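You operate a simulated robot arm through the tools that you are given. There is no shell and no other tool. Be economical: measure what you need, move in short steps, check, and stop when the job is done.

You run a simulated robot arm. Do the job below in one go: nothing can be reset, and whatever is moved stays where it is left.

Task
Put two of the jars from the top of the steel table with one drawer on the low shelf of the long steel table. Close the drawer of the steel table with one drawer. Stack the filter box labelled "Y752" from the top of the steel table with one drawer on top of the filter box marked "Y725". Put the bay card marked "in use" from the top of the steel table with one drawer on the lower shelf of the steel table with one drawer and the bay card that says "clean" on the top shelf of the narrow steel stand. Take the small jar with the green foot on the top of the steel table with one drawer and put it away on the top shelf of the narrow steel stand. Any order will do. Set down upright: jar, bay card, small jar with the green foot.
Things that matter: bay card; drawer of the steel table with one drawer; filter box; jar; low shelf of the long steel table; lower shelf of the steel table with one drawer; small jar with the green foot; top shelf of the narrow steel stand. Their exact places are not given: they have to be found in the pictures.

The check looks at the end state, three seconds after you hand in, the way a careful person would. Anything else that was tipped, shoved, dropped, spilled or broken makes it a failure.

Robot
A 7-joint arm with a fingered hand on a trunk, on a base that drives. Base frame: it is fixed to the floor where the robot stands at the start and does not move with it; the origin is under the middle of the robot, x ahead of it, y to its left, z up; the surface under the hand at the start is at about z = 0.864. Units: m, degrees, N and s.
With the tool pointing down near the work surface it reaches from about 0.32 to 0.84 m from the robot's upright axis, wherever it stands. Its first joint turns from -143.0 to 143.0 degrees. Places, roughly: bay card [0.75, 0.75, 1]; drawer of the steel table with one drawer [1.2, 0, 0.8]; filter box [0.5, 0.25, 1]; jar (8x8x8 cm) [0.5, 0.3, 0.9]; low shelf of the long steel table [0.8, -1.9, 0.3]; lower shelf of the steel table with one drawer [0.6, 0.3, 0.2]; small jar with the green foot (6x6x8 cm) [0.7, 0.8, 0.9]; top shelf of the narrow steel stand [0.6, -0.7, 1.2]. Payload 3 kg.
The TCP is the grasp point between the finger pads, 0.026 m short of the fingertips. In the tool frame z runs along the fingers and y along their closing line. Largest opening 0.148 m; the body of the gripper starts 0.073 m behind the TCP. The gripper is a hand of 3 fingers: y runs from the thumb to the fingers, the wrist lies at [0, 0, -0.229] in the tool frame.
Orientation is that of the tool frame in the base frame, as a unit quaternion [w, x, y, z]. With the fingers straight down and closing along the base's y, the tool's x points along the base's -x, its y along +y and its z along -z.

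Tools
- The arm moves only by the tool play_rows. Its argument "moves" is a list of rows, each a list of 2 entries, a list of its own where there are three numbers: the shift along the tool's x, y, z in m, then the turn, a rotation vector about the tool's x, y, z in rad. In form: [[[x, y, z], [ax, ay, az]], ...]. A call has 1 to 20 rows; each row is the pose to reach, as a shift and turn from the pose commanded when the call began, along the tool's axes at that moment. Rows are played at 5 a second. More than 0.05 m and 8.6 degrees between two rows, and nothing of the call is played. A pose out of reach is approached as far as the arm can. The call stops where the force on the tool passes 40 N (or 10 N more than at its start, if that is more) or the arm is blocked; 0.2 s more then pass. In this call time passes only in rows, and 0.2 s behind the last. It gives the time, the measured TCP pose, the force on the tool (base axes), the opening and the grip force at its end, in the units of the frame above (readings bear some noise), with the torque about the TCP (base axes, N m) and any sound that the robot's microphone picked up, and new pictures: "views" is both (left out), scene, wrist or none.
- Cameras (640 x 400 px; columns grow to the right, rows downward): "scene" is now at [0.1381, -0.0237, 1.8718]; the picture's right is [-0.38, -0.92, 0.00], its down [-0.83, 0.34, -0.45] and it looks along [0.41, -0.17, -0.90] (base axes); focal length 227 px, centre (320, 200). "wrist" rides on the gripper at [0.068, -0.039, -0.09] in the tool frame; the picture's right is [0.50, 0.87, 0.00], its down [-0.66, 0.38, -0.65] and it looks along [-0.57, 0.33, 0.76] (tool axes); focal length 222 px, centre (320, 200).
- raise_lower(by): slides the trunk up (or, below 0, down) by that many m; the arm and the scene camera ride with it, the base frame stays. It gives what a move gives, with no picture.
- drive_base(legs): drives the robot by 1 to 6 legs, each [ahead, left, turn to the left] in m, m and degrees, along the robot's own axes; the way and the turn of a leg run together, so that a leg with both is an arc; at most 1.5 m and 180 degrees a leg. The arm and the cameras ride along, it lands a little off, and it stops where it bumps. It gives what a move gives, and a new picture of the scene camera.
- move_fingers(finger1, finger2, thumb_bend): sets how far each is bent, from 0 (flat) to 1 (curled in); at 0.3 the hand is open as for a grip, at 0.7 the pads meet at the TCP. One left out holds its place. A second passes; each finger stops where it meets its share of the squeeze, and holds until it gets a number again. It is the only way to open and close the hand. It gives what a move gives, with no picture; readings hold the bend of each and the force on the fingers (four entries, about 0 where the hand has none), thumb and palm.
- head_to(pan, tilt): turns the head with the scene camera to pan (to the left, within 86 degrees either way) and tilt (down, from -29 to 69), counted from straight ahead of the robot. It gives what a move gives, and a new picture of the scene camera.
- probe_pixels(camera, pixels): for up to 12 pixels [column, row] of the newest picture of that camera ("zoom" is the newest enlarged one), the place [x, y, z] in the base frame of the surface seen there, good to about 0.003 m. No time passes.
- close_up(camera, box): a new picture of the part [left, top, right, bottom] of that camera's present view, enlarged. No time passes.
- sign_off(): hands the job in; it is judged then, once.

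Work in short steps. Measure before you move; look again where a grasp or a placing could have gone wrong, and mend it. You have 131 turns and 260 pictures in all, those below and enlarged ones among them. Open the gripper and draw the arm clear of the work before you hand the job in, unless the task says otherwise; then end with one line.

The tools are called after ">>>" as a command line: name --argument value ..., lists and objects as JSON in quotes. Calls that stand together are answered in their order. play_rows: Moves the arm, as the interface text tells. Its arguments: {"type":"object","properties":{"moves":{"type":"array","items":{"type":"array"}},"views":{"type":"string","enum":["both","scene","wrist","none"]}},"required":["moves"]} The other tools are called the same way: raise_lower (by) slides the trunk up or down; move_fingers (finger1, finger2, thumb_bend) moves the fingers one by one; drive_base (legs) drives the base; head_to (pan, tilt) turns the head that bears the scene camera; probe_pixels (camera, pixels) gives the place of the surface under pixels of a picture; close_up (camera, box) takes an enlarged picture of a part of a camera's view; sign_off () hands the job in.

At the start:

```text
time_s: 0.0
tool_pos: [0.7352, 0.1685, 1.4367]
orientation: [0.001, 0.0, 1.0, 0.001]
force: [-0.9, 0.5, -0.4]
torque: [0.0, 0.01, 0.01]
width: 0.148
grasp_force: 0.0
shape: jaw
bend: [0.3, 0.3, 0.3]
finger forces: [0.0, 0.0, 0.0, 0.0, 0.0, 0.0]
trunk travel left (down, up): [-0.825, 0.065]
robot x, y, heading: [0.0039, 0.0003, -0.1]
head pan, tilt: [-22.4, 63.6]
```

scene: 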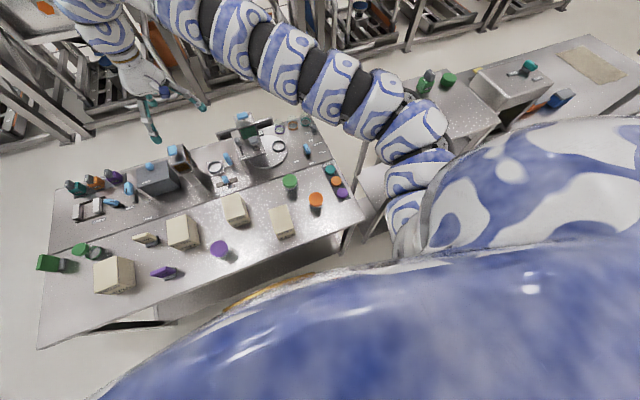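
wrist: 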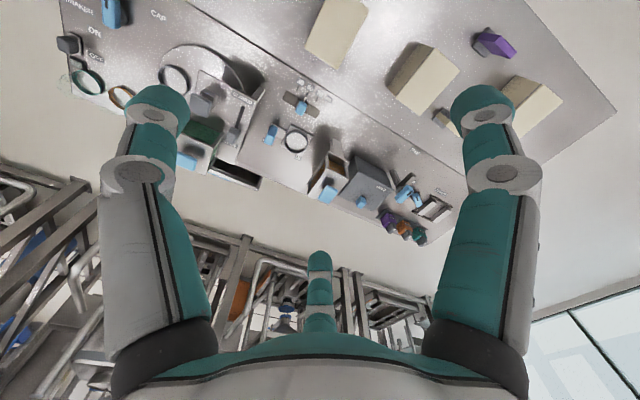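

The scene shows the one-drawer table with jars, boxes and cards ahead and left; I look closer by turning the head left.

>>> head_to --pan 25 --tilt 50

>>> close_up --camera "scene" --box '[160, 100, 480, 300]'

```text
time_s: 1.1
tool_pos: [0.7359, 0.1669, 1.4359]
orientation: [0.0, 0.0, 1.0, 0.001]
force: [0.3, 1.0, 0.5]
torque: [-0.01, -0.01, 0.01]
width: 0.1478
grasp_force: 0.0
shape: jaw
bend: [0.3, 0.3, 0.3]
finger forces: [0.1, 0.0, 0.0, 0.1, 0.1, 0.1]
trunk travel left (down, up): [-0.825, 0.065]
robot x, y, heading: [-0.0008, 0.0001, 0.1]
head pan, tilt: [25.0, 50.0]
```

scene: 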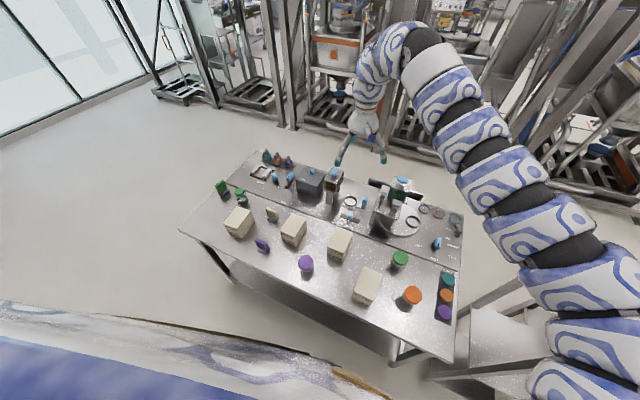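

```text
2.00 times, centred on (320, 200) of scene
```

zoom: 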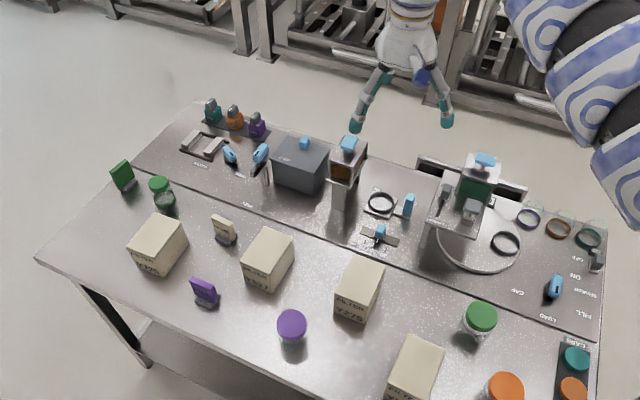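

Zooming further on the boxes, jars and cards to read the labels, and probing them.

>>> close_up --camera "scene" --box '[200, 170, 328, 250]'

>>> close_up --camera "scene" --box '[310, 220, 470, 320]'

>>> close_up --camera "scene" --box '[330, 160, 480, 254]'

>>> probe_pixels --camera "scene" --pixels '[[238, 216], [293, 222], [340, 238], [368, 278], [306, 262], [400, 257], [412, 294], [240, 191], [220, 186], [271, 212], [262, 244], [320, 290]]'

>>> probe_pixels --camera "scene" --pixels '[[182, 229], [262, 151], [463, 212], [455, 360], [243, 202], [447, 280], [400, 185], [362, 178], [440, 200], [230, 275], [300, 310], [500, 340]]'

```text
5.00 times, centred on (264, 210) of scene
```

zoom: 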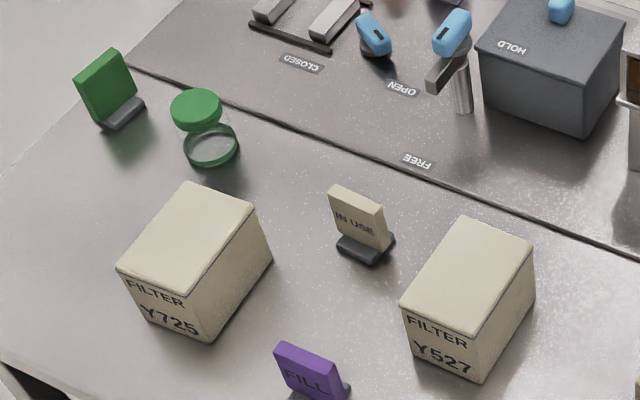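

```text
4.00 times, centred on (390, 270) of scene
```

zoom: 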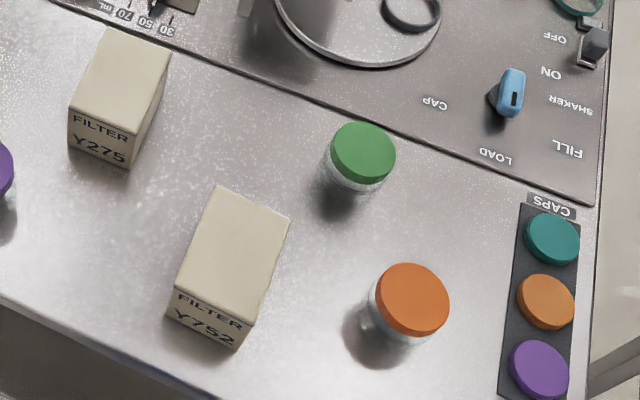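

```text
4.26 times, centred on (405, 207) of scene
```

zoom: 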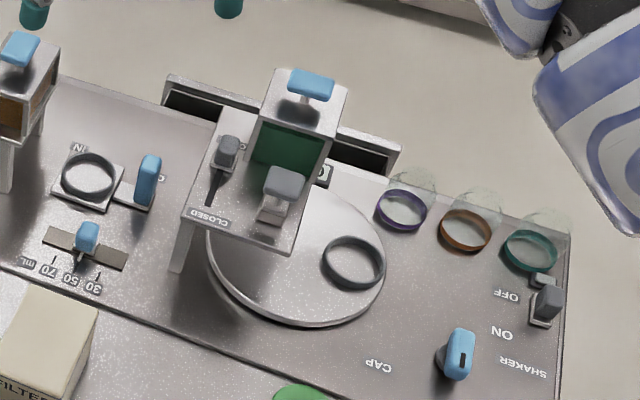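

```text
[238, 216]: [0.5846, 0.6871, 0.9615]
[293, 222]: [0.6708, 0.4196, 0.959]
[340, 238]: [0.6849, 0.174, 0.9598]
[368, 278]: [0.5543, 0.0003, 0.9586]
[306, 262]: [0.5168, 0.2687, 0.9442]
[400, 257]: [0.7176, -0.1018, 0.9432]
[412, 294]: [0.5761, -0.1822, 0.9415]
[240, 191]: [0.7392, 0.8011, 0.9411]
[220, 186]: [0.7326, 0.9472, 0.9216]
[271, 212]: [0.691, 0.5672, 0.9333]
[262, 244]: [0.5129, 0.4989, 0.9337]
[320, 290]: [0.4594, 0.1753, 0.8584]
```

```text
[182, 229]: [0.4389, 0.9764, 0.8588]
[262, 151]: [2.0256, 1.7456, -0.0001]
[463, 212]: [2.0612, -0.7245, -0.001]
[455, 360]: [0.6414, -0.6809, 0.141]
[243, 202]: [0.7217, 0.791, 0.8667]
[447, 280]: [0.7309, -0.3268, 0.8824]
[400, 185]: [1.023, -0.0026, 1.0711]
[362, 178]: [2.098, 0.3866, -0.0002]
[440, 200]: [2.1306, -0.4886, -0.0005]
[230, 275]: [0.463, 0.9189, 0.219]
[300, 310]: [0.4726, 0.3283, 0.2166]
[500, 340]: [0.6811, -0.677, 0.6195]
```

Labels read: Y752 is the box at (367,285), Y725 at (238,222), "IN USE" at (271,214). Now I look right for the stand and the long table.

>>> head_to --pan -60 --tilt 40

>>> close_up --camera "scene" --box '[0, 0, 640, 400]'

>>> head_to --pan -85 --tilt 25

```text
time_s: 2.7
tool_pos: [0.7337, 0.1688, 1.4371]
orientation: [0.0, 0.0, 1.0, -0.001]
force: [0.0, 0.4, 0.0]
torque: [0.02, 0.01, 0.01]
width: 0.1481
grasp_force: 0.0
shape: jaw
bend: [0.3, 0.3, 0.3]
finger forces: [0.0, 0.0, 0.1, 0.1, 0.1, 0.1]
trunk travel left (down, up): [-0.825, 0.065]
robot x, y, heading: [0.0014, -0.0007, 0.0]
head pan, tilt: [-60.0, 40.0]
```

scene: 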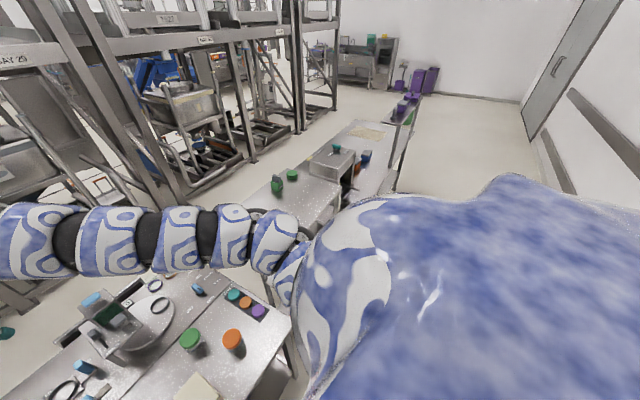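

```text
1.00 times, centred on (320, 200) of scene (not enlarged: the box is as wide or as high as the picture)
```

zoom: 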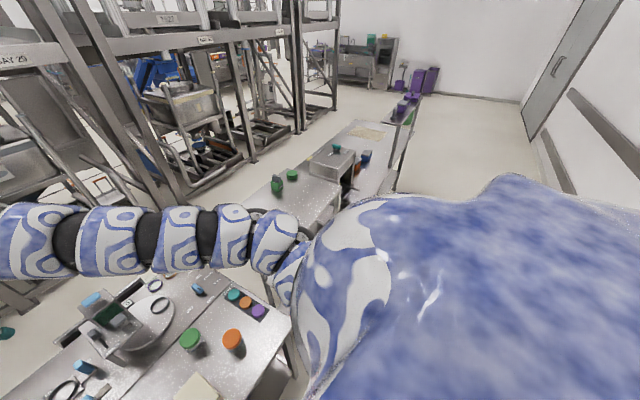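

```text
time_s: 3.6
tool_pos: [0.7353, 0.1675, 1.4364]
orientation: [0.0, -0.001, 1.0, 0.0]
force: [0.6, 0.6, -1.1]
torque: [-0.05, -0.02, -0.01]
width: 0.148
grasp_force: 0.1
shape: jaw
bend: [0.3, 0.3, 0.3]
finger forces: [0.1, 0.1, 0.0, 0.1, 0.0, 0.0]
trunk travel left (down, up): [-0.825, 0.065]
robot x, y, heading: [0.0025, 0.002, -0.1]
head pan, tilt: [-85.0, 25.0]
```

scene: 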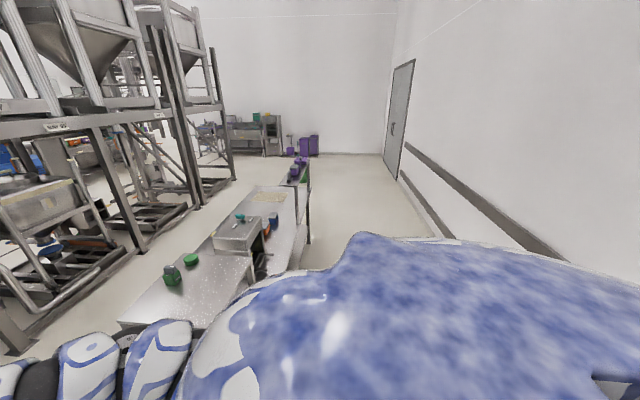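

The stand and long table appear at (170,300), (250,230), (260,195); probing them to identify.

>>> probe_pixels --camera "scene" --pixels '[[150, 300], [210, 295], [175, 275], [192, 260], [235, 235], [260, 260], [285, 225], [265, 197], [300, 170], [290, 250], [215, 245], [308, 240]]'

>>> close_up --camera "scene" --box '[110, 140, 350, 290]'

```text
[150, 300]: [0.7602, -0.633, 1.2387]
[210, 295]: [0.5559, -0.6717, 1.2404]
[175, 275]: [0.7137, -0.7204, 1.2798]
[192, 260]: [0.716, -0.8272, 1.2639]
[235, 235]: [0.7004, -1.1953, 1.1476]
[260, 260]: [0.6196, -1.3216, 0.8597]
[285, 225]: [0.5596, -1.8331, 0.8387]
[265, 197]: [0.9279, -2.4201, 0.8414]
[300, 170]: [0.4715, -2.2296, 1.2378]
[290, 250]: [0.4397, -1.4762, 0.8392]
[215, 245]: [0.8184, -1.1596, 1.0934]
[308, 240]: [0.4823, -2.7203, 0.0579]
```

```text
2.67 times, centred on (230, 215) of scene
```

zoom: 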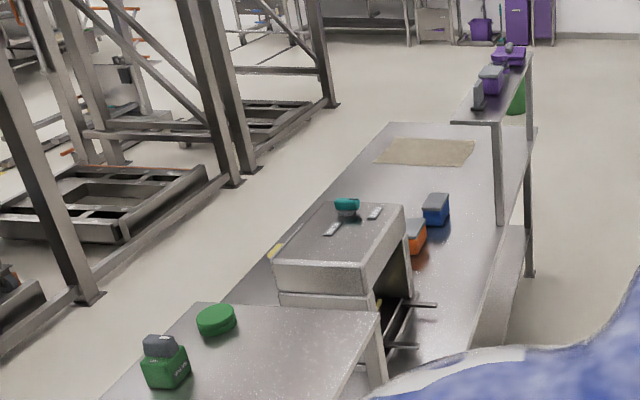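

The stand top (z≈1.24) carries a green bottle and cap; the long table is beyond it. I measure the finger layout in the wrist picture to plan grasps.

>>> probe_pixels --camera "wrist" --pixels '[[158, 95], [158, 150], [150, 250], [484, 95], [490, 150], [480, 260], [320, 258], [320, 290], [320, 315], [320, 385], [200, 360], [430, 355]]'

>>> close_up --camera "wrist" --box '[400, 0, 640, 150]'

```text
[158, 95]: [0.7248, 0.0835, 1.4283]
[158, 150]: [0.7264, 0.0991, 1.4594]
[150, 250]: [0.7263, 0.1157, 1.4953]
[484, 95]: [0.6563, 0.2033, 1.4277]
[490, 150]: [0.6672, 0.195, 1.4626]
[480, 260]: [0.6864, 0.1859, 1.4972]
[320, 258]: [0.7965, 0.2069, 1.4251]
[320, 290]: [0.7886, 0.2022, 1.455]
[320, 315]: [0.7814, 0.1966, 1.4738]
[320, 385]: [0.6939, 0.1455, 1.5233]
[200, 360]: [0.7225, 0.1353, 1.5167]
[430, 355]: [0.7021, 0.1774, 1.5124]
```

```text
2.67 times, centred on (520, 75) of wrist
```

zoom: 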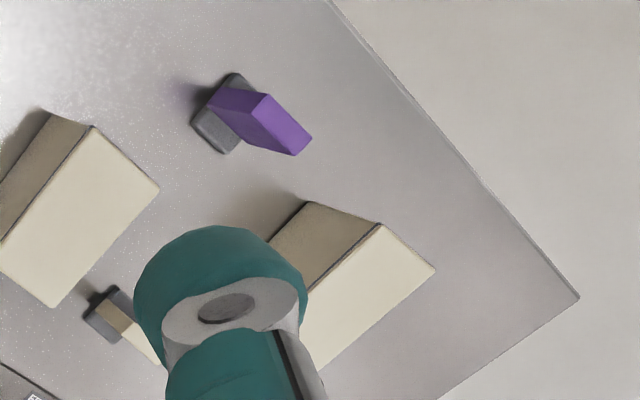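

Fingers look arranged as a tripod; I half-close the hand to see how the tips travel.

>>> move_fingers --finger1 0.5 --finger2 0.5 --thumb_bend 0.5

>>> close_up --camera "wrist" --box '[0, 0, 640, 400]'

>>> move_fingers --finger1 0.7 --finger2 0.7 --thumb_bend 0.7

>>> close_up --camera "wrist" --box '[0, 0, 640, 400]'

>>> move_fingers --finger1 0 --finger2 0 --thumb_bend 0

>>> close_up --camera "wrist" --box '[0, 0, 640, 400]'

```text
time_s: 4.6
tool_pos: [0.7339, 0.1682, 1.4371]
orientation: [0.0, -0.001, 1.0, 0.0]
force: [-0.7, 0.0, 0.3]
torque: [0.05, 0.01, 0.02]
width: 0.0627
grasp_force: 0.0
shape: fingers
bend: [0.5, 0.5, 0.5]
finger forces: [0.0, 0.1, 0.1, 0.1, 0.0, 0.0]
trunk travel left (down, up): [-0.825, 0.065]
robot x, y, heading: [-0.0004, -0.0011, 0.0]
head pan, tilt: [-85.0, 25.0]
```

```text
1.00 times, centred on (320, 200) of wrist (not enlarged: the box is as wide or as high as the picture)
```

zoom: 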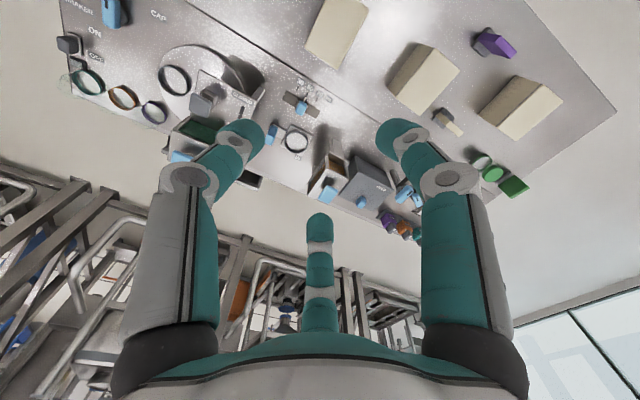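

```text
time_s: 5.6
tool_pos: [0.7355, 0.1674, 1.4364]
orientation: [0.001, 0.0, 1.0, 0.0]
force: [0.1, -0.4, -0.1]
torque: [0.01, 0.0, -0.02]
width: 0.0002
grasp_force: 0.1
shape: fingers
bend: [0.69, 0.69, 0.7]
finger forces: [0.1, 0.1, 0.0, 0.0, 0.0, 0.0]
trunk travel left (down, up): [-0.825, 0.065]
robot x, y, heading: [-0.0009, -0.0012, -0.1]
head pan, tilt: [-85.0, 25.0]
```

```text
1.00 times, centred on (320, 200) of wrist (not enlarged: the box is as wide or as high as the picture)
```

zoom: 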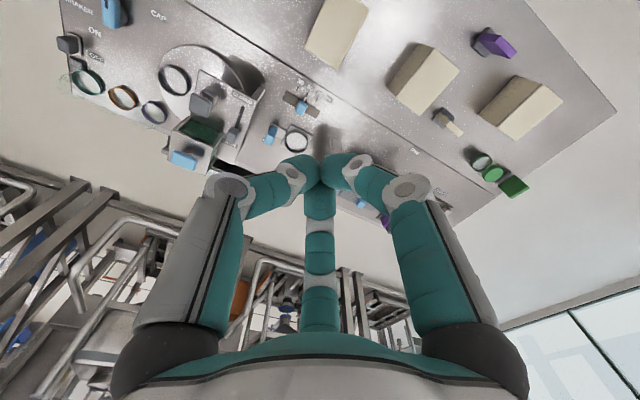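

```text
time_s: 6.6
tool_pos: [0.7349, 0.169, 1.4364]
orientation: [0.0, 0.0, 1.0, 0.0]
force: [-0.3, -0.3, 0.7]
torque: [0.02, 0.01, 0.01]
width: 0.179
grasp_force: 0.0
shape: fingers
bend: [0.0, 0.0, 0.0]
finger forces: [0.0, 0.0, 0.0, 0.0, 0.0, 0.1]
trunk travel left (down, up): [-0.825, 0.065]
robot x, y, heading: [-0.0008, -0.0, -0.1]
head pan, tilt: [-85.0, 25.0]
```

```text
1.00 times, centred on (320, 200) of wrist (not enlarged: the box is as wide or as high as the picture)
```

zoom: 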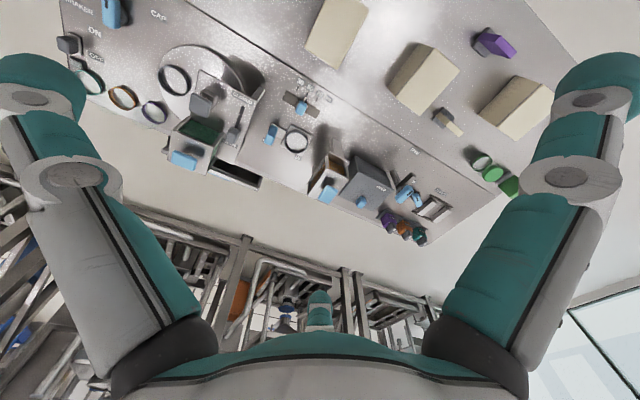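

The hand is a radial tripod. Now I check the small jar and green card more closely; set fingers to 0.3 and drive left to see them.

>>> move_fingers --finger1 0.3 --finger2 0.3 --thumb_bend 0.3

>>> drive_base --legs '[[0, 0.6, 0]]'

>>> head_to --pan 15 --tilt 58

>>> close_up --camera "scene" --box '[220, 120, 380, 220]'

>>> close_up --camera "wrist" --box '[200, 0, 520, 200]'

```text
time_s: 7.6
tool_pos: [0.734, 0.1671, 1.4373]
orientation: [0.001, -0.001, 1.0, 0.001]
force: [-0.5, 0.4, 0.1]
torque: [0.02, -0.01, 0.03]
width: 0.1277
grasp_force: 0.0
shape: fingers
bend: [0.3, 0.3, 0.3]
finger forces: [0.1, 0.0, 0.0, 0.0, 0.1, 0.0]
trunk travel left (down, up): [-0.825, 0.065]
robot x, y, heading: [-0.0017, -0.0016, -0.1]
head pan, tilt: [-85.0, 25.0]
```

```text
time_s: 11.0
tool_pos: [0.7346, 0.761, 1.4373]
orientation: [0.0, 0.0, 1.0, -0.001]
force: [0.3, -0.3, -0.5]
torque: [0.0, 0.01, 0.0]
width: 0.1275
grasp_force: 0.1
shape: fingers
bend: [0.3, 0.3, 0.3]
finger forces: [0.0, 0.0, 0.0, 0.0, 0.1, 0.0]
trunk travel left (down, up): [-0.825, 0.065]
robot x, y, heading: [0.0005, 0.5892, 0.1]
head pan, tilt: [-85.0, 25.0]
```

scene: 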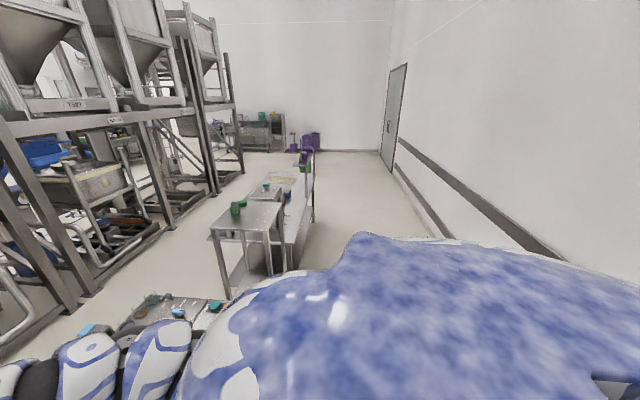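

```text
time_s: 12.7
tool_pos: [0.7336, 0.7586, 1.4372]
orientation: [0.0, 0.0, 1.0, -0.001]
force: [-0.2, -0.1, 0.0]
torque: [-0.03, -0.02, -0.02]
width: 0.1273
grasp_force: 0.2
shape: fingers
bend: [0.3, 0.3, 0.3]
finger forces: [0.1, 0.0, 0.0, 0.1, 0.0, 0.1]
trunk travel left (down, up): [-0.825, 0.065]
robot x, y, heading: [-0.0006, 0.5927, -0.1]
head pan, tilt: [15.0, 58.0]
```

scene: 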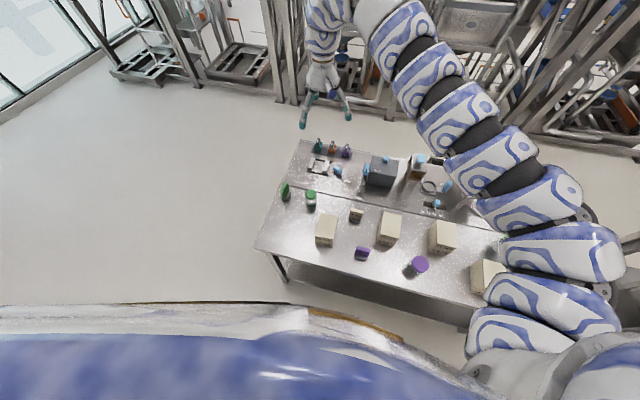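

```text
4.00 times, centred on (300, 170) of scene
```

zoom: 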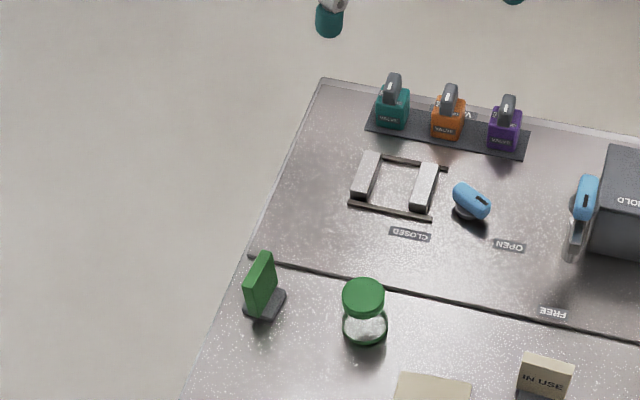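

```text
2.00 times, centred on (360, 100) of wrist
```

zoom: 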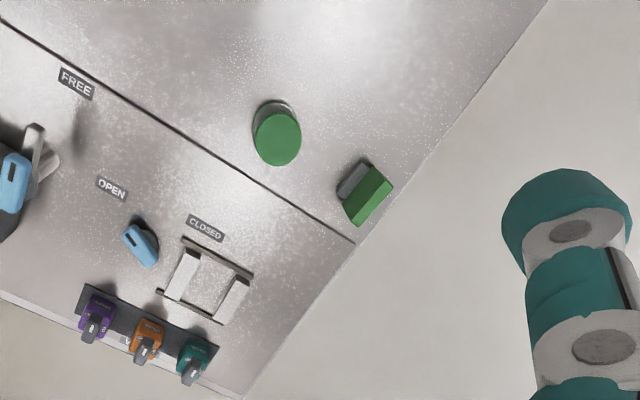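

The small jar shows a green disk on top; I move the wrist camera closer to judge which end is its foot and read the green card.

>>> play_rows --moves '[[[0.016, -0.005, 0.045], [0, 0, 0]], [[0.032, -0.01, 0.09], [0, 0, 0]], [[0.048, -0.014, 0.135], [0, 0, 0]], [[0.064, -0.018, 0.18], [0, 0, 0]], [[0.08, -0.023, 0.225], [0, 0, 0]], [[0.096, -0.028, 0.27], [0, 0, 0]], [[0.112, -0.033, 0.315], [0, 0, 0]], [[0.126, -0.037, 0.35], [0, 0, 0]]]' --views "wrist"

>>> close_up --camera "wrist" --box '[240, 100, 400, 200]'

```text
time_s: 14.5
tool_pos: [0.7264, 0.755, 1.413]
orientation: [0.0, 0.0, 1.0, 0.0]
force: [0.5, -0.5, 0.4]
torque: [0.01, 0.02, -0.01]
width: 0.1276
grasp_force: 0.0
shape: fingers
bend: [0.3, 0.3, 0.3]
finger forces: [0.0, 0.0, 0.0, 0.0, 0.0, 0.0]
out of reach, approached as far as the arm can: row 1, 2, 3, 4, 5, 6, 7, 8
trunk travel left (down, up): [-0.825, 0.065]
robot x, y, heading: [-0.0023, 0.5921, -0.0]
head pan, tilt: [15.0, 58.0]
```

wrist: 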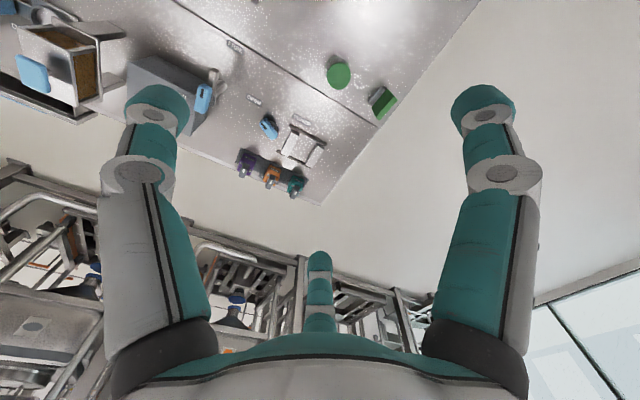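

```text
4.00 times, centred on (320, 150) of wrist
```

zoom: 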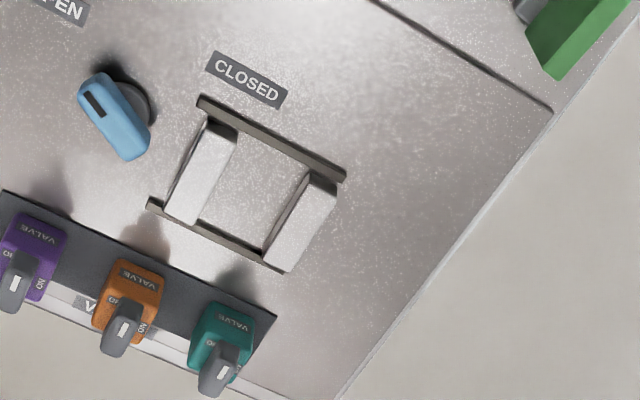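

The arm can't go lower at this trunk height, so I lower the trunk 0.33 m.

>>> raise_lower --by -0.33

>>> close_up --camera "wrist" --box '[0, 0, 640, 400]'

>>> head_to --pan 15 --tilt 50

```text
time_s: 17.8
tool_pos: [0.7268, 0.7552, 1.0833]
orientation: [0.0, 0.0, 1.0, 0.0]
force: [0.5, 0.9, 0.9]
torque: [-0.02, 0.04, 0.0]
width: 0.1274
grasp_force: 0.1
shape: fingers
bend: [0.3, 0.3, 0.3]
finger forces: [0.0, 0.0, 0.1, 0.2, 0.1, 0.1]
trunk travel left (down, up): [-0.495, 0.395]
robot x, y, heading: [-0.0046, 0.5889, 0.0]
head pan, tilt: [15.0, 58.0]
```

```text
1.00 times, centred on (320, 200) of wrist (not enlarged: the box is as wide or as high as the picture)
```

zoom: 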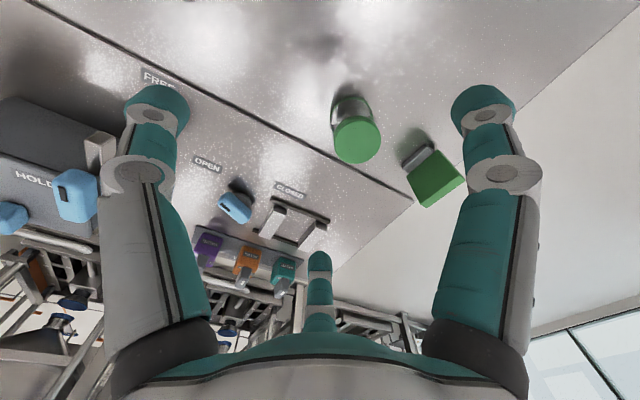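

```text
time_s: 18.5
tool_pos: [0.7265, 0.7557, 1.0829]
orientation: [0.0, 0.0, 1.0, 0.001]
force: [0.1, 0.4, -0.6]
torque: [-0.01, -0.03, 0.03]
width: 0.1274
grasp_force: 0.0
shape: fingers
bend: [0.3, 0.3, 0.3]
finger forces: [0.1, 0.1, 0.1, 0.1, 0.1, 0.0]
trunk travel left (down, up): [-0.495, 0.395]
robot x, y, heading: [-0.0008, 0.5905, -0.1]
head pan, tilt: [15.0, 50.0]
```

scene: 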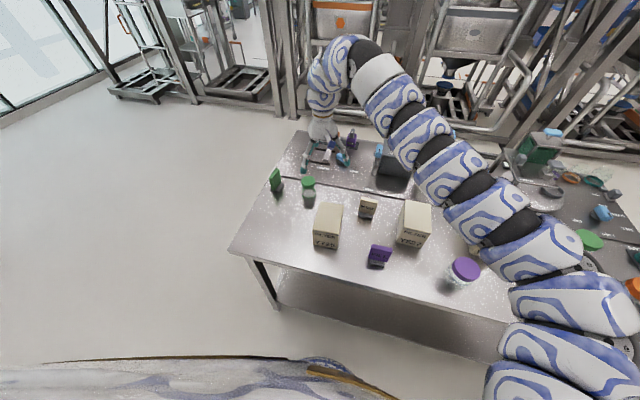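

Zooming on the small jar in both cameras.

>>> close_up --camera "scene" --box '[262, 160, 326, 210]'

>>> close_up --camera "wrist" --box '[300, 70, 480, 220]'

>>> close_up --camera "scene" --box '[420, 240, 500, 300]'

```text
8.00 times, centred on (294, 185) of scene
```

zoom: 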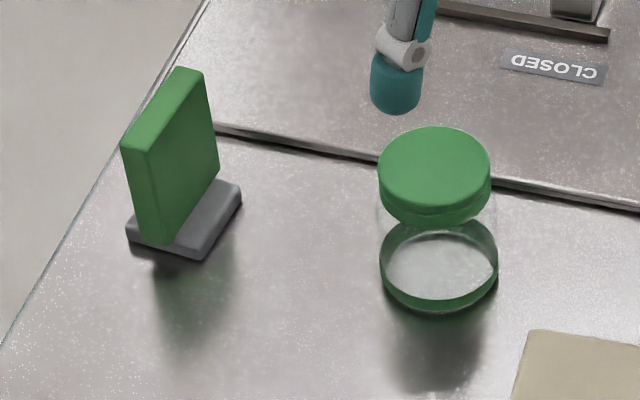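

```text
2.67 times, centred on (390, 145) of wrist
```

zoom: 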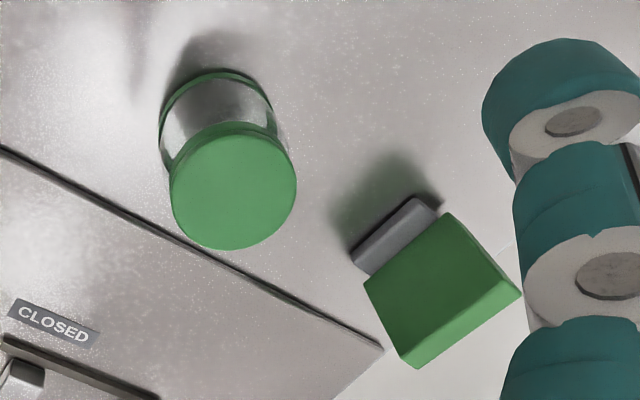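

```text
6.67 times, centred on (460, 270) of scene
```

zoom: 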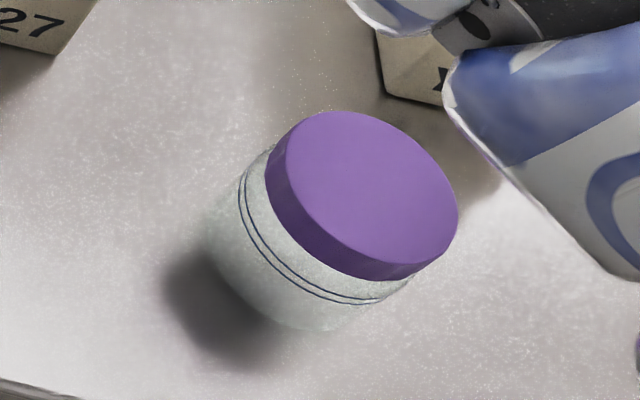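

The small jar is already upright (green foot below, green cap above). Next I go round the left side of the table to view the green card's text and the drawer at the back.

>>> raise_lower --by 0.33

>>> drive_base --legs '[[0, 0.95, 0], [0.95, 0, 0]]'

>>> head_to --pan -70 --tilt 40

```text
time_s: 21.7
tool_pos: [0.7261, 0.7571, 1.4138]
orientation: [0.0, 0.0, 1.0, 0.001]
force: [0.7, 0.1, -0.3]
torque: [0.01, -0.02, 0.01]
width: 0.1273
grasp_force: 0.0
shape: fingers
bend: [0.3, 0.3, 0.3]
finger forces: [0.0, 0.0, 0.0, 0.1, 0.1, 0.1]
trunk travel left (down, up): [-0.825, 0.065]
robot x, y, heading: [-0.0003, 0.5883, 0.1]
head pan, tilt: [15.0, 50.0]
```

```text
time_s: 31.1
tool_pos: [1.6905, 1.6591, 1.4124]
orientation: [0.0, 0.001, 1.0, 0.0]
force: [-0.2, -0.6, 0.0]
torque: [-0.01, 0.0, 0.0]
width: 0.1273
grasp_force: 0.1
shape: fingers
bend: [0.3, 0.3, 0.3]
finger forces: [0.0, 0.0, 0.0, 0.0, 0.1, 0.0]
trunk travel left (down, up): [-0.825, 0.065]
robot x, y, heading: [0.9683, 1.4954, -0.1]
head pan, tilt: [15.0, 50.0]
```

scene: 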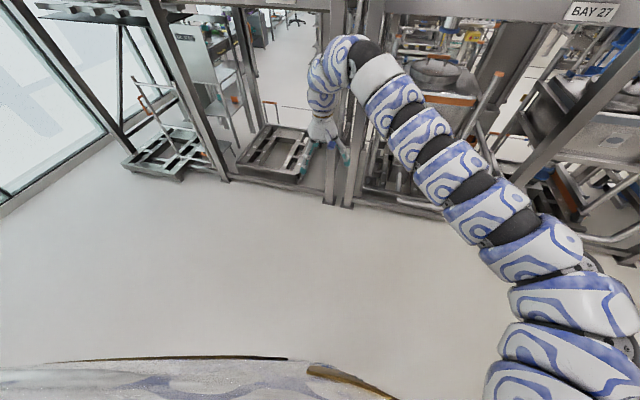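

```text
time_s: 32.7
tool_pos: [1.6917, 1.6604, 1.415]
orientation: [0.0, 0.001, 1.0, 0.0]
force: [0.1, -0.4, 0.9]
torque: [0.0, 0.02, -0.04]
width: 0.1273
grasp_force: 0.0
shape: fingers
bend: [0.3, 0.3, 0.3]
finger forces: [0.1, 0.1, 0.0, 0.0, 0.0, 0.1]
trunk travel left (down, up): [-0.825, 0.065]
robot x, y, heading: [0.9677, 1.4943, 0.1]
head pan, tilt: [-70.0, 40.0]
```

scene: 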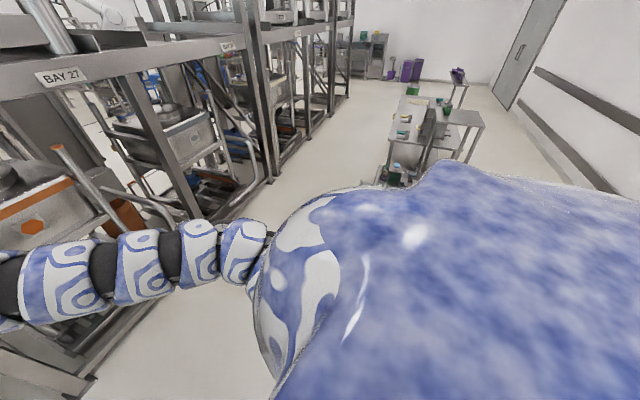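

The shoulder blocks the view; I turn the robot to face −y (along the table's back).

>>> drive_base --legs '[[0, 0, -90]]'

>>> head_to --pan 10 --tilt 45

```text
time_s: 37.0
tool_pos: [1.1189, 0.7667, 1.4147]
orientation: [0.0, 0.713, 0.701, 0.0]
force: [-0.4, 0.2, 0.4]
torque: [-0.03, -0.01, -0.01]
width: 0.1274
grasp_force: 0.0
shape: fingers
bend: [0.3, 0.3, 0.3]
finger forces: [0.1, 0.0, 0.0, 0.1, 0.0, 0.1]
trunk travel left (down, up): [-0.825, 0.065]
robot x, y, heading: [0.9636, 1.4942, -91.0]
head pan, tilt: [-70.0, 40.0]
```

scene: 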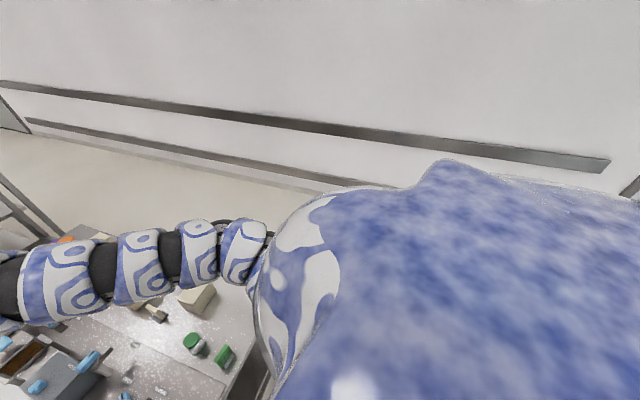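

```text
time_s: 38.5
tool_pos: [1.1187, 0.7658, 1.4139]
orientation: [0.0, 0.712, 0.702, 0.0]
force: [0.2, -0.1, -1.4]
torque: [0.02, 0.02, -0.03]
width: 0.1274
grasp_force: 0.2
shape: fingers
bend: [0.3, 0.3, 0.3]
finger forces: [0.0, 0.0, 0.0, 0.1, 0.0, 0.0]
trunk travel left (down, up): [-0.825, 0.065]
robot x, y, heading: [0.9627, 1.4972, -91.0]
head pan, tilt: [10.0, 45.0]
```

scene: 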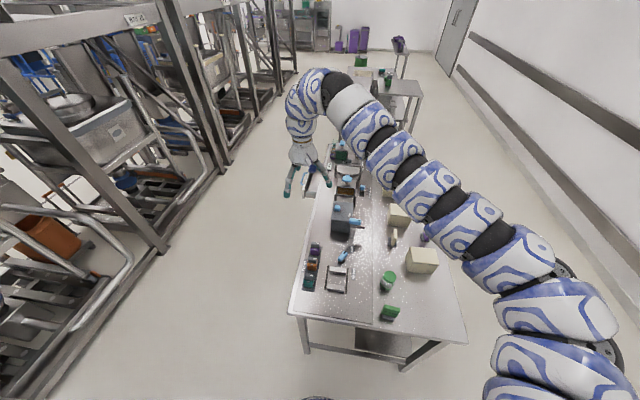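

Good view: zoom on the green card (390,312) and the drawer area behind the hand (310,175).

>>> close_up --camera "scene" --box '[360, 265, 440, 325]'

>>> close_up --camera "scene" --box '[270, 130, 370, 200]'

>>> probe_pixels --camera "scene" --pixels '[[303, 190], [306, 180], [310, 185], [313, 195], [290, 312], [280, 260], [250, 200], [210, 170], [165, 250], [468, 342], [325, 240], [310, 210]]'

```text
6.67 times, centred on (400, 295) of scene
```

zoom: 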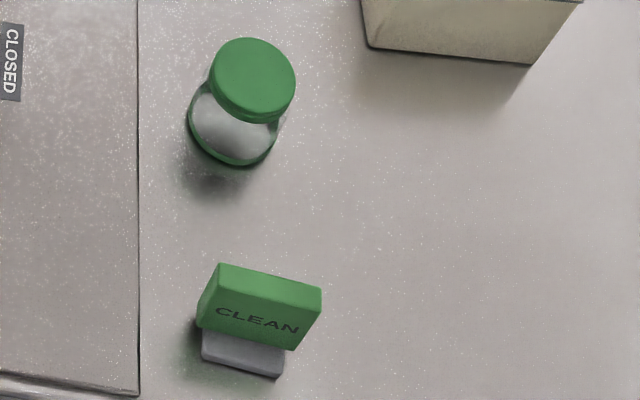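

```text
5.71 times, centred on (320, 165) of scene
```

zoom: 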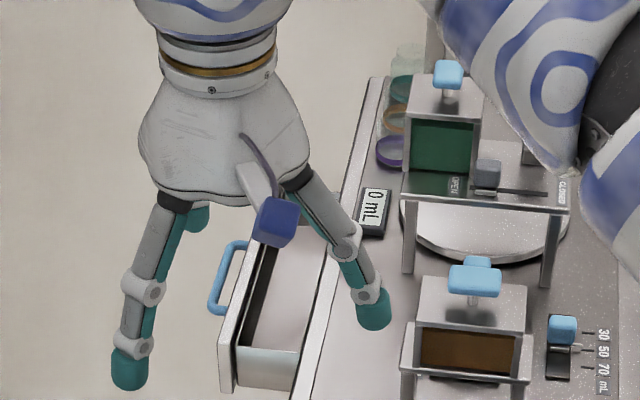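

```text
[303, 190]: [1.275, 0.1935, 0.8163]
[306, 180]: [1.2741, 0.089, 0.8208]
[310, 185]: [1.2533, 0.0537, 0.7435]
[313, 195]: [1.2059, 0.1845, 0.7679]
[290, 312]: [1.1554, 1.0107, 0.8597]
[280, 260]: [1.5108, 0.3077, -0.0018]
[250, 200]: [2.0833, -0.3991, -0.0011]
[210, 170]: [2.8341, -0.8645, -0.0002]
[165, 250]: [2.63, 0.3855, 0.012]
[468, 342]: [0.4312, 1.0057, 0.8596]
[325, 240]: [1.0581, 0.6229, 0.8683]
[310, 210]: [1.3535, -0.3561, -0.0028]
```

CLEAN is the green card. The drawer's face is at x≈1.275 (z≈0.8), open about 0.12 m. I drive behind the table, keeping the arm high, then look at the drawer.

>>> drive_base --legs '[[0, 0.59, 1], [0.72, 0, 0]]'

>>> head_to --pan -15 --tilt 60

```text
time_s: 45.3
tool_pos: [1.7178, 0.0585, 1.4133]
orientation: [0.0, 0.708, 0.706, 0.0]
force: [-0.1, 0.3, 0.9]
torque: [0.02, -0.03, 0.01]
width: 0.1275
grasp_force: 0.0
shape: fingers
bend: [0.3, 0.3, 0.3]
finger forces: [0.1, 0.0, 0.1, 0.0, 0.1, 0.1]
trunk travel left (down, up): [-0.825, 0.065]
robot x, y, heading: [1.5548, 0.7835, -90.2]
head pan, tilt: [10.0, 45.0]
```

scene: 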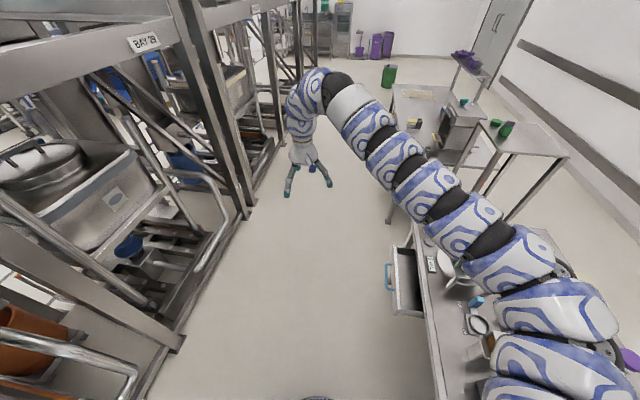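

```text
time_s: 46.2
tool_pos: [1.7178, 0.0585, 1.4141]
orientation: [0.0, 0.708, 0.706, -0.001]
force: [-0.3, -0.4, -0.3]
torque: [-0.02, 0.02, 0.0]
width: 0.1273
grasp_force: 0.1
shape: fingers
bend: [0.3, 0.3, 0.3]
finger forces: [0.0, 0.0, 0.1, 0.1, 0.0, 0.0]
trunk travel left (down, up): [-0.825, 0.065]
robot x, y, heading: [1.5533, 0.786, -90.0]
head pan, tilt: [-15.0, 60.0]
```

scene: 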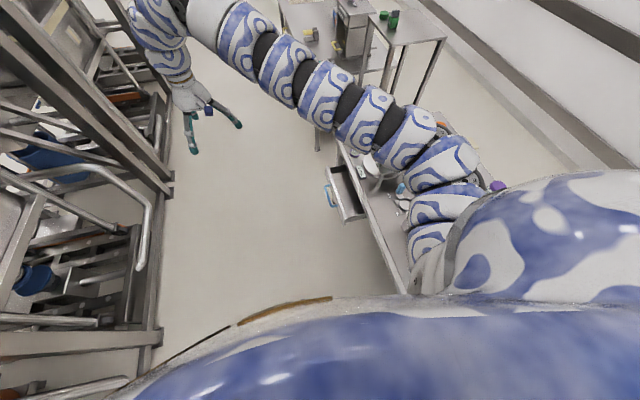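

Checking how high the arm links sit over the table edge before lowering the trunk.

>>> probe_pixels --camera "scene" --pixels '[[440, 160], [445, 200], [430, 240], [430, 280], [400, 130], [350, 115], [240, 40], [328, 195], [335, 170], [342, 205], [363, 215], [330, 185]]'

>>> close_up --camera "scene" --box '[300, 140, 428, 220]'

```text
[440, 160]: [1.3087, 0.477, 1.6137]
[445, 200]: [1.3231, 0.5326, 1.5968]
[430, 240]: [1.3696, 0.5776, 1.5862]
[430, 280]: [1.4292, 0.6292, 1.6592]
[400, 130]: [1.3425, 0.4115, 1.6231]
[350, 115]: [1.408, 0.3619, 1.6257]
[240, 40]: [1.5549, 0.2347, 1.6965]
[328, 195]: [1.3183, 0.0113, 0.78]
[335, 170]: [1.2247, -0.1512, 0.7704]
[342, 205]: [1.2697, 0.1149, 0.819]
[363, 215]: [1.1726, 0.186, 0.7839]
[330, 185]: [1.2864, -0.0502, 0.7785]
```

```text
5.00 times, centred on (364, 180) of scene
```

zoom: 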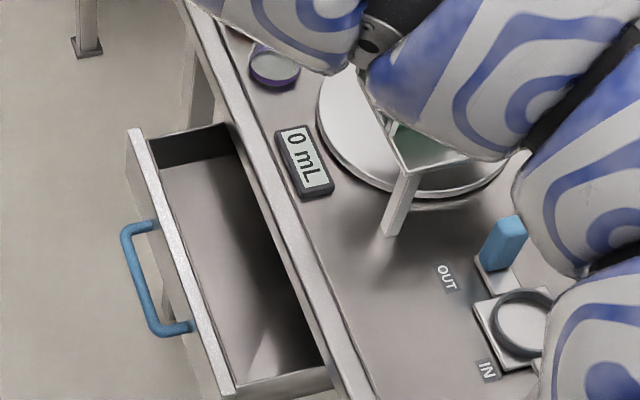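

The elbow leans to the robot's right, over the table from here. I'll instead drive to the other end and face +y, so the elbow points away; raise a bit first, then drive ahead and turn right 180°.

>>> raise_lower --by 0.06

>>> drive_base --legs '[[1.45, 0, 0], [0, 0, -90], [0, 0, -90]]'

>>> head_to --pan 15 --tilt 60

```text
time_s: 47.2
tool_pos: [1.7184, 0.0588, 1.4724]
orientation: [0.0, 0.709, 0.706, 0.0]
force: [0.8, 0.2, -0.2]
torque: [-0.04, 0.0, 0.02]
width: 0.1274
grasp_force: 0.1
shape: fingers
bend: [0.3, 0.3, 0.3]
finger forces: [0.0, 0.0, 0.0, 0.0, 0.0, 0.0]
trunk travel left (down, up): [-0.885, 0.005]
robot x, y, heading: [1.5516, 0.7909, -90.3]
head pan, tilt: [-15.0, 60.0]
```

```text
time_s: 61.8
tool_pos: [1.3892, 0.1216, 1.4727]
orientation: [0.0, -0.698, 0.716, 0.0]
force: [-0.3, -0.1, -0.5]
torque: [0.01, -0.02, -0.01]
width: 0.1274
grasp_force: 0.1
shape: fingers
bend: [0.3, 0.3, 0.3]
finger forces: [0.0, 0.0, 0.0, 0.0, 0.0, 0.1]
trunk travel left (down, up): [-0.885, 0.005]
robot x, y, heading: [1.5341, -0.6086, 88.6]
head pan, tilt: [-15.0, 60.0]
```

scene: 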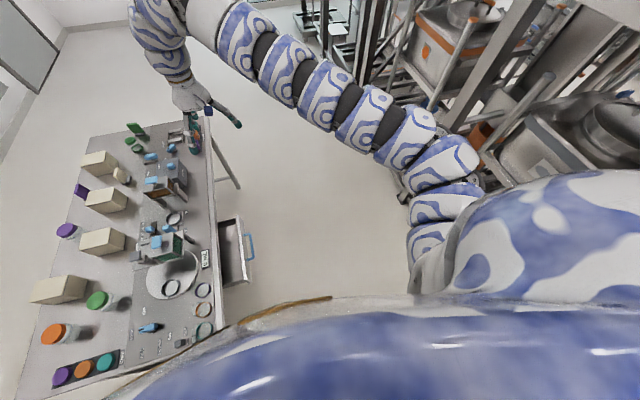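

```text
time_s: 62.7
tool_pos: [1.3895, 0.1213, 1.4744]
orientation: [-0.001, -0.698, 0.717, 0.0]
force: [0.6, -0.4, 0.0]
torque: [-0.01, -0.02, -0.03]
width: 0.1273
grasp_force: 0.0
shape: fingers
bend: [0.3, 0.3, 0.3]
finger forces: [0.1, 0.0, 0.1, 0.1, 0.0, 0.0]
trunk travel left (down, up): [-0.885, 0.005]
robot x, y, heading: [1.5384, -0.6085, 88.4]
head pan, tilt: [15.0, 60.0]
```

scene: 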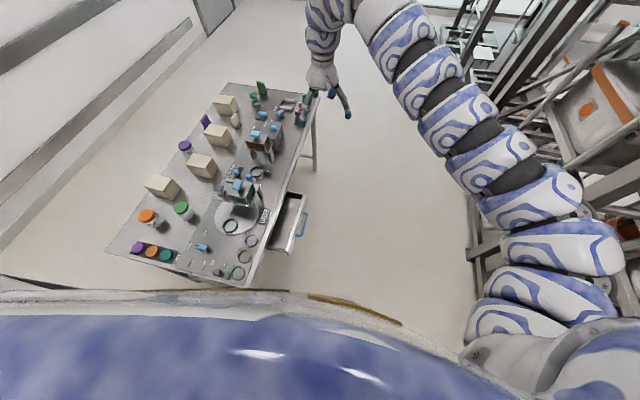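

Now the elbow is clear of the table. I close the fist and tilt the tool 45° toward the drawer, shifting in y to its centre.

>>> move_fingers --finger1 0.7 --finger2 0.7 --thumb_bend 0.7

>>> play_rows --moves '[[[0.015, 0, 0], [-0.13, 0, 0]], [[0.03, 0, 0], [-0.26, 0, 0]], [[0.045, 0, 0], [-0.39, 0, 0]], [[0.06, 0, 0], [-0.52, 0, 0]], [[0.075, 0, 0], [-0.65, 0, 0]], [[0.09, 0, 0], [-0.78, 0, 0]]]' --views "scene"

```text
time_s: 63.7
tool_pos: [1.3883, 0.1232, 1.4744]
orientation: [0.0, -0.698, 0.716, 0.0]
force: [-0.1, -0.5, -0.8]
torque: [-0.01, -0.04, 0.0]
width: 0.0003
grasp_force: 0.1
shape: fingers
bend: [0.69, 0.69, 0.7]
finger forces: [0.0, 0.0, 0.0, 0.1, 0.1, 0.1]
trunk travel left (down, up): [-0.885, 0.005]
robot x, y, heading: [1.5367, -0.6104, 88.2]
head pan, tilt: [15.0, 60.0]
```

```text
time_s: 65.1
tool_pos: [1.3522, 0.1491, 1.5014]
orientation: [-0.26, -0.648, 0.661, 0.275]
force: [-0.6, -0.7, -3.1]
torque: [0.03, 0.28, -0.04]
width: 0.0001
grasp_force: 0.1
shape: fingers
bend: [0.69, 0.69, 0.7]
finger forces: [0.1, 0.0, 0.1, 0.0, 0.0, 0.0]
out of reach, approached as far as the arm can: row 1, 2, 3, 4, 5, 6
trunk travel left (down, up): [-0.885, 0.005]
robot x, y, heading: [1.5351, -0.6134, 88.8]
head pan, tilt: [15.0, 60.0]
```

scene: 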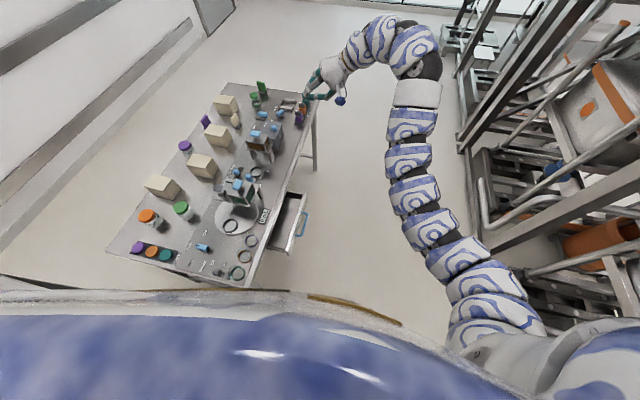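

Tilt achieved roughly; tool at (1.352, 0.149). I shift the base back 0.11 m and 0.07 m right, then lower the trunk to drawer height.

>>> drive_base --legs '[[-0.11, -0.07, 1]]'

>>> raise_lower --by -0.7

>>> head_to --pan 15 --tilt 50

```text
time_s: 66.4
tool_pos: [1.4046, 0.0269, 1.4953]
orientation: [-0.268, -0.651, 0.657, 0.27]
force: [0.2, 0.0, 0.2]
torque: [0.03, -0.01, -0.03]
width: 0.0
grasp_force: 0.1
shape: fingers
bend: [0.69, 0.69, 0.7]
finger forces: [0.0, 0.1, 0.0, 0.0, 0.0, 0.0]
trunk travel left (down, up): [-0.885, 0.005]
robot x, y, heading: [1.6078, -0.7226, 89.5]
head pan, tilt: [15.0, 60.0]
```

scene: 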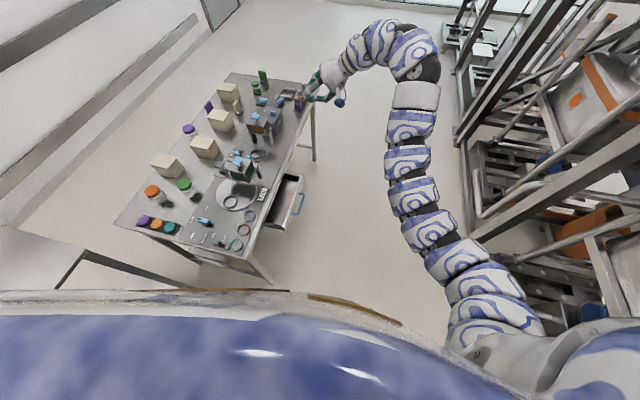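

```text
refused: -0.7 is not a number from -0.4 to 0.4
```

```text
time_s: 67.2
tool_pos: [1.4034, 0.0288, 1.4942]
orientation: [-0.268, -0.652, 0.657, 0.269]
force: [1.3, 0.2, -0.4]
torque: [0.02, -0.02, 0.01]
width: 0.0
grasp_force: 0.1
shape: fingers
bend: [0.69, 0.69, 0.7]
finger forces: [0.0, 0.1, 0.0, 0.0, 0.1, 0.0]
trunk travel left (down, up): [-0.885, 0.005]
robot x, y, heading: [1.6015, -0.7242, 89.4]
head pan, tilt: [15.0, 50.0]
```

scene: 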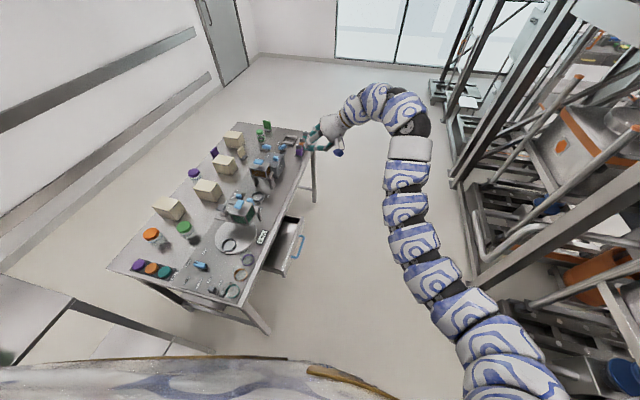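

Before lowering, I check clearance between the elbow and the racks on the right.

>>> probe_pixels --camera "scene" --pixels '[[432, 190], [440, 230], [460, 270], [495, 300], [474, 200], [478, 262], [470, 285], [520, 330], [455, 180], [560, 370], [608, 370], [505, 310]]'

```text
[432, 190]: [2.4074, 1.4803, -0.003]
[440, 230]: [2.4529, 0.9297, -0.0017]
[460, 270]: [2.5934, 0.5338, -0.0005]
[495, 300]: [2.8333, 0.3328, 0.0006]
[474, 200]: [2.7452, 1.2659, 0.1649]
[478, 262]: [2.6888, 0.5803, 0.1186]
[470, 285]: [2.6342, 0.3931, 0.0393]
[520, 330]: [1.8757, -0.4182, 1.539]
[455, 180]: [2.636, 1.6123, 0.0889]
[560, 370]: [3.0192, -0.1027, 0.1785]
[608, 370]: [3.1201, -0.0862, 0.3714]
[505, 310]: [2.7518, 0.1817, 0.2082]
```

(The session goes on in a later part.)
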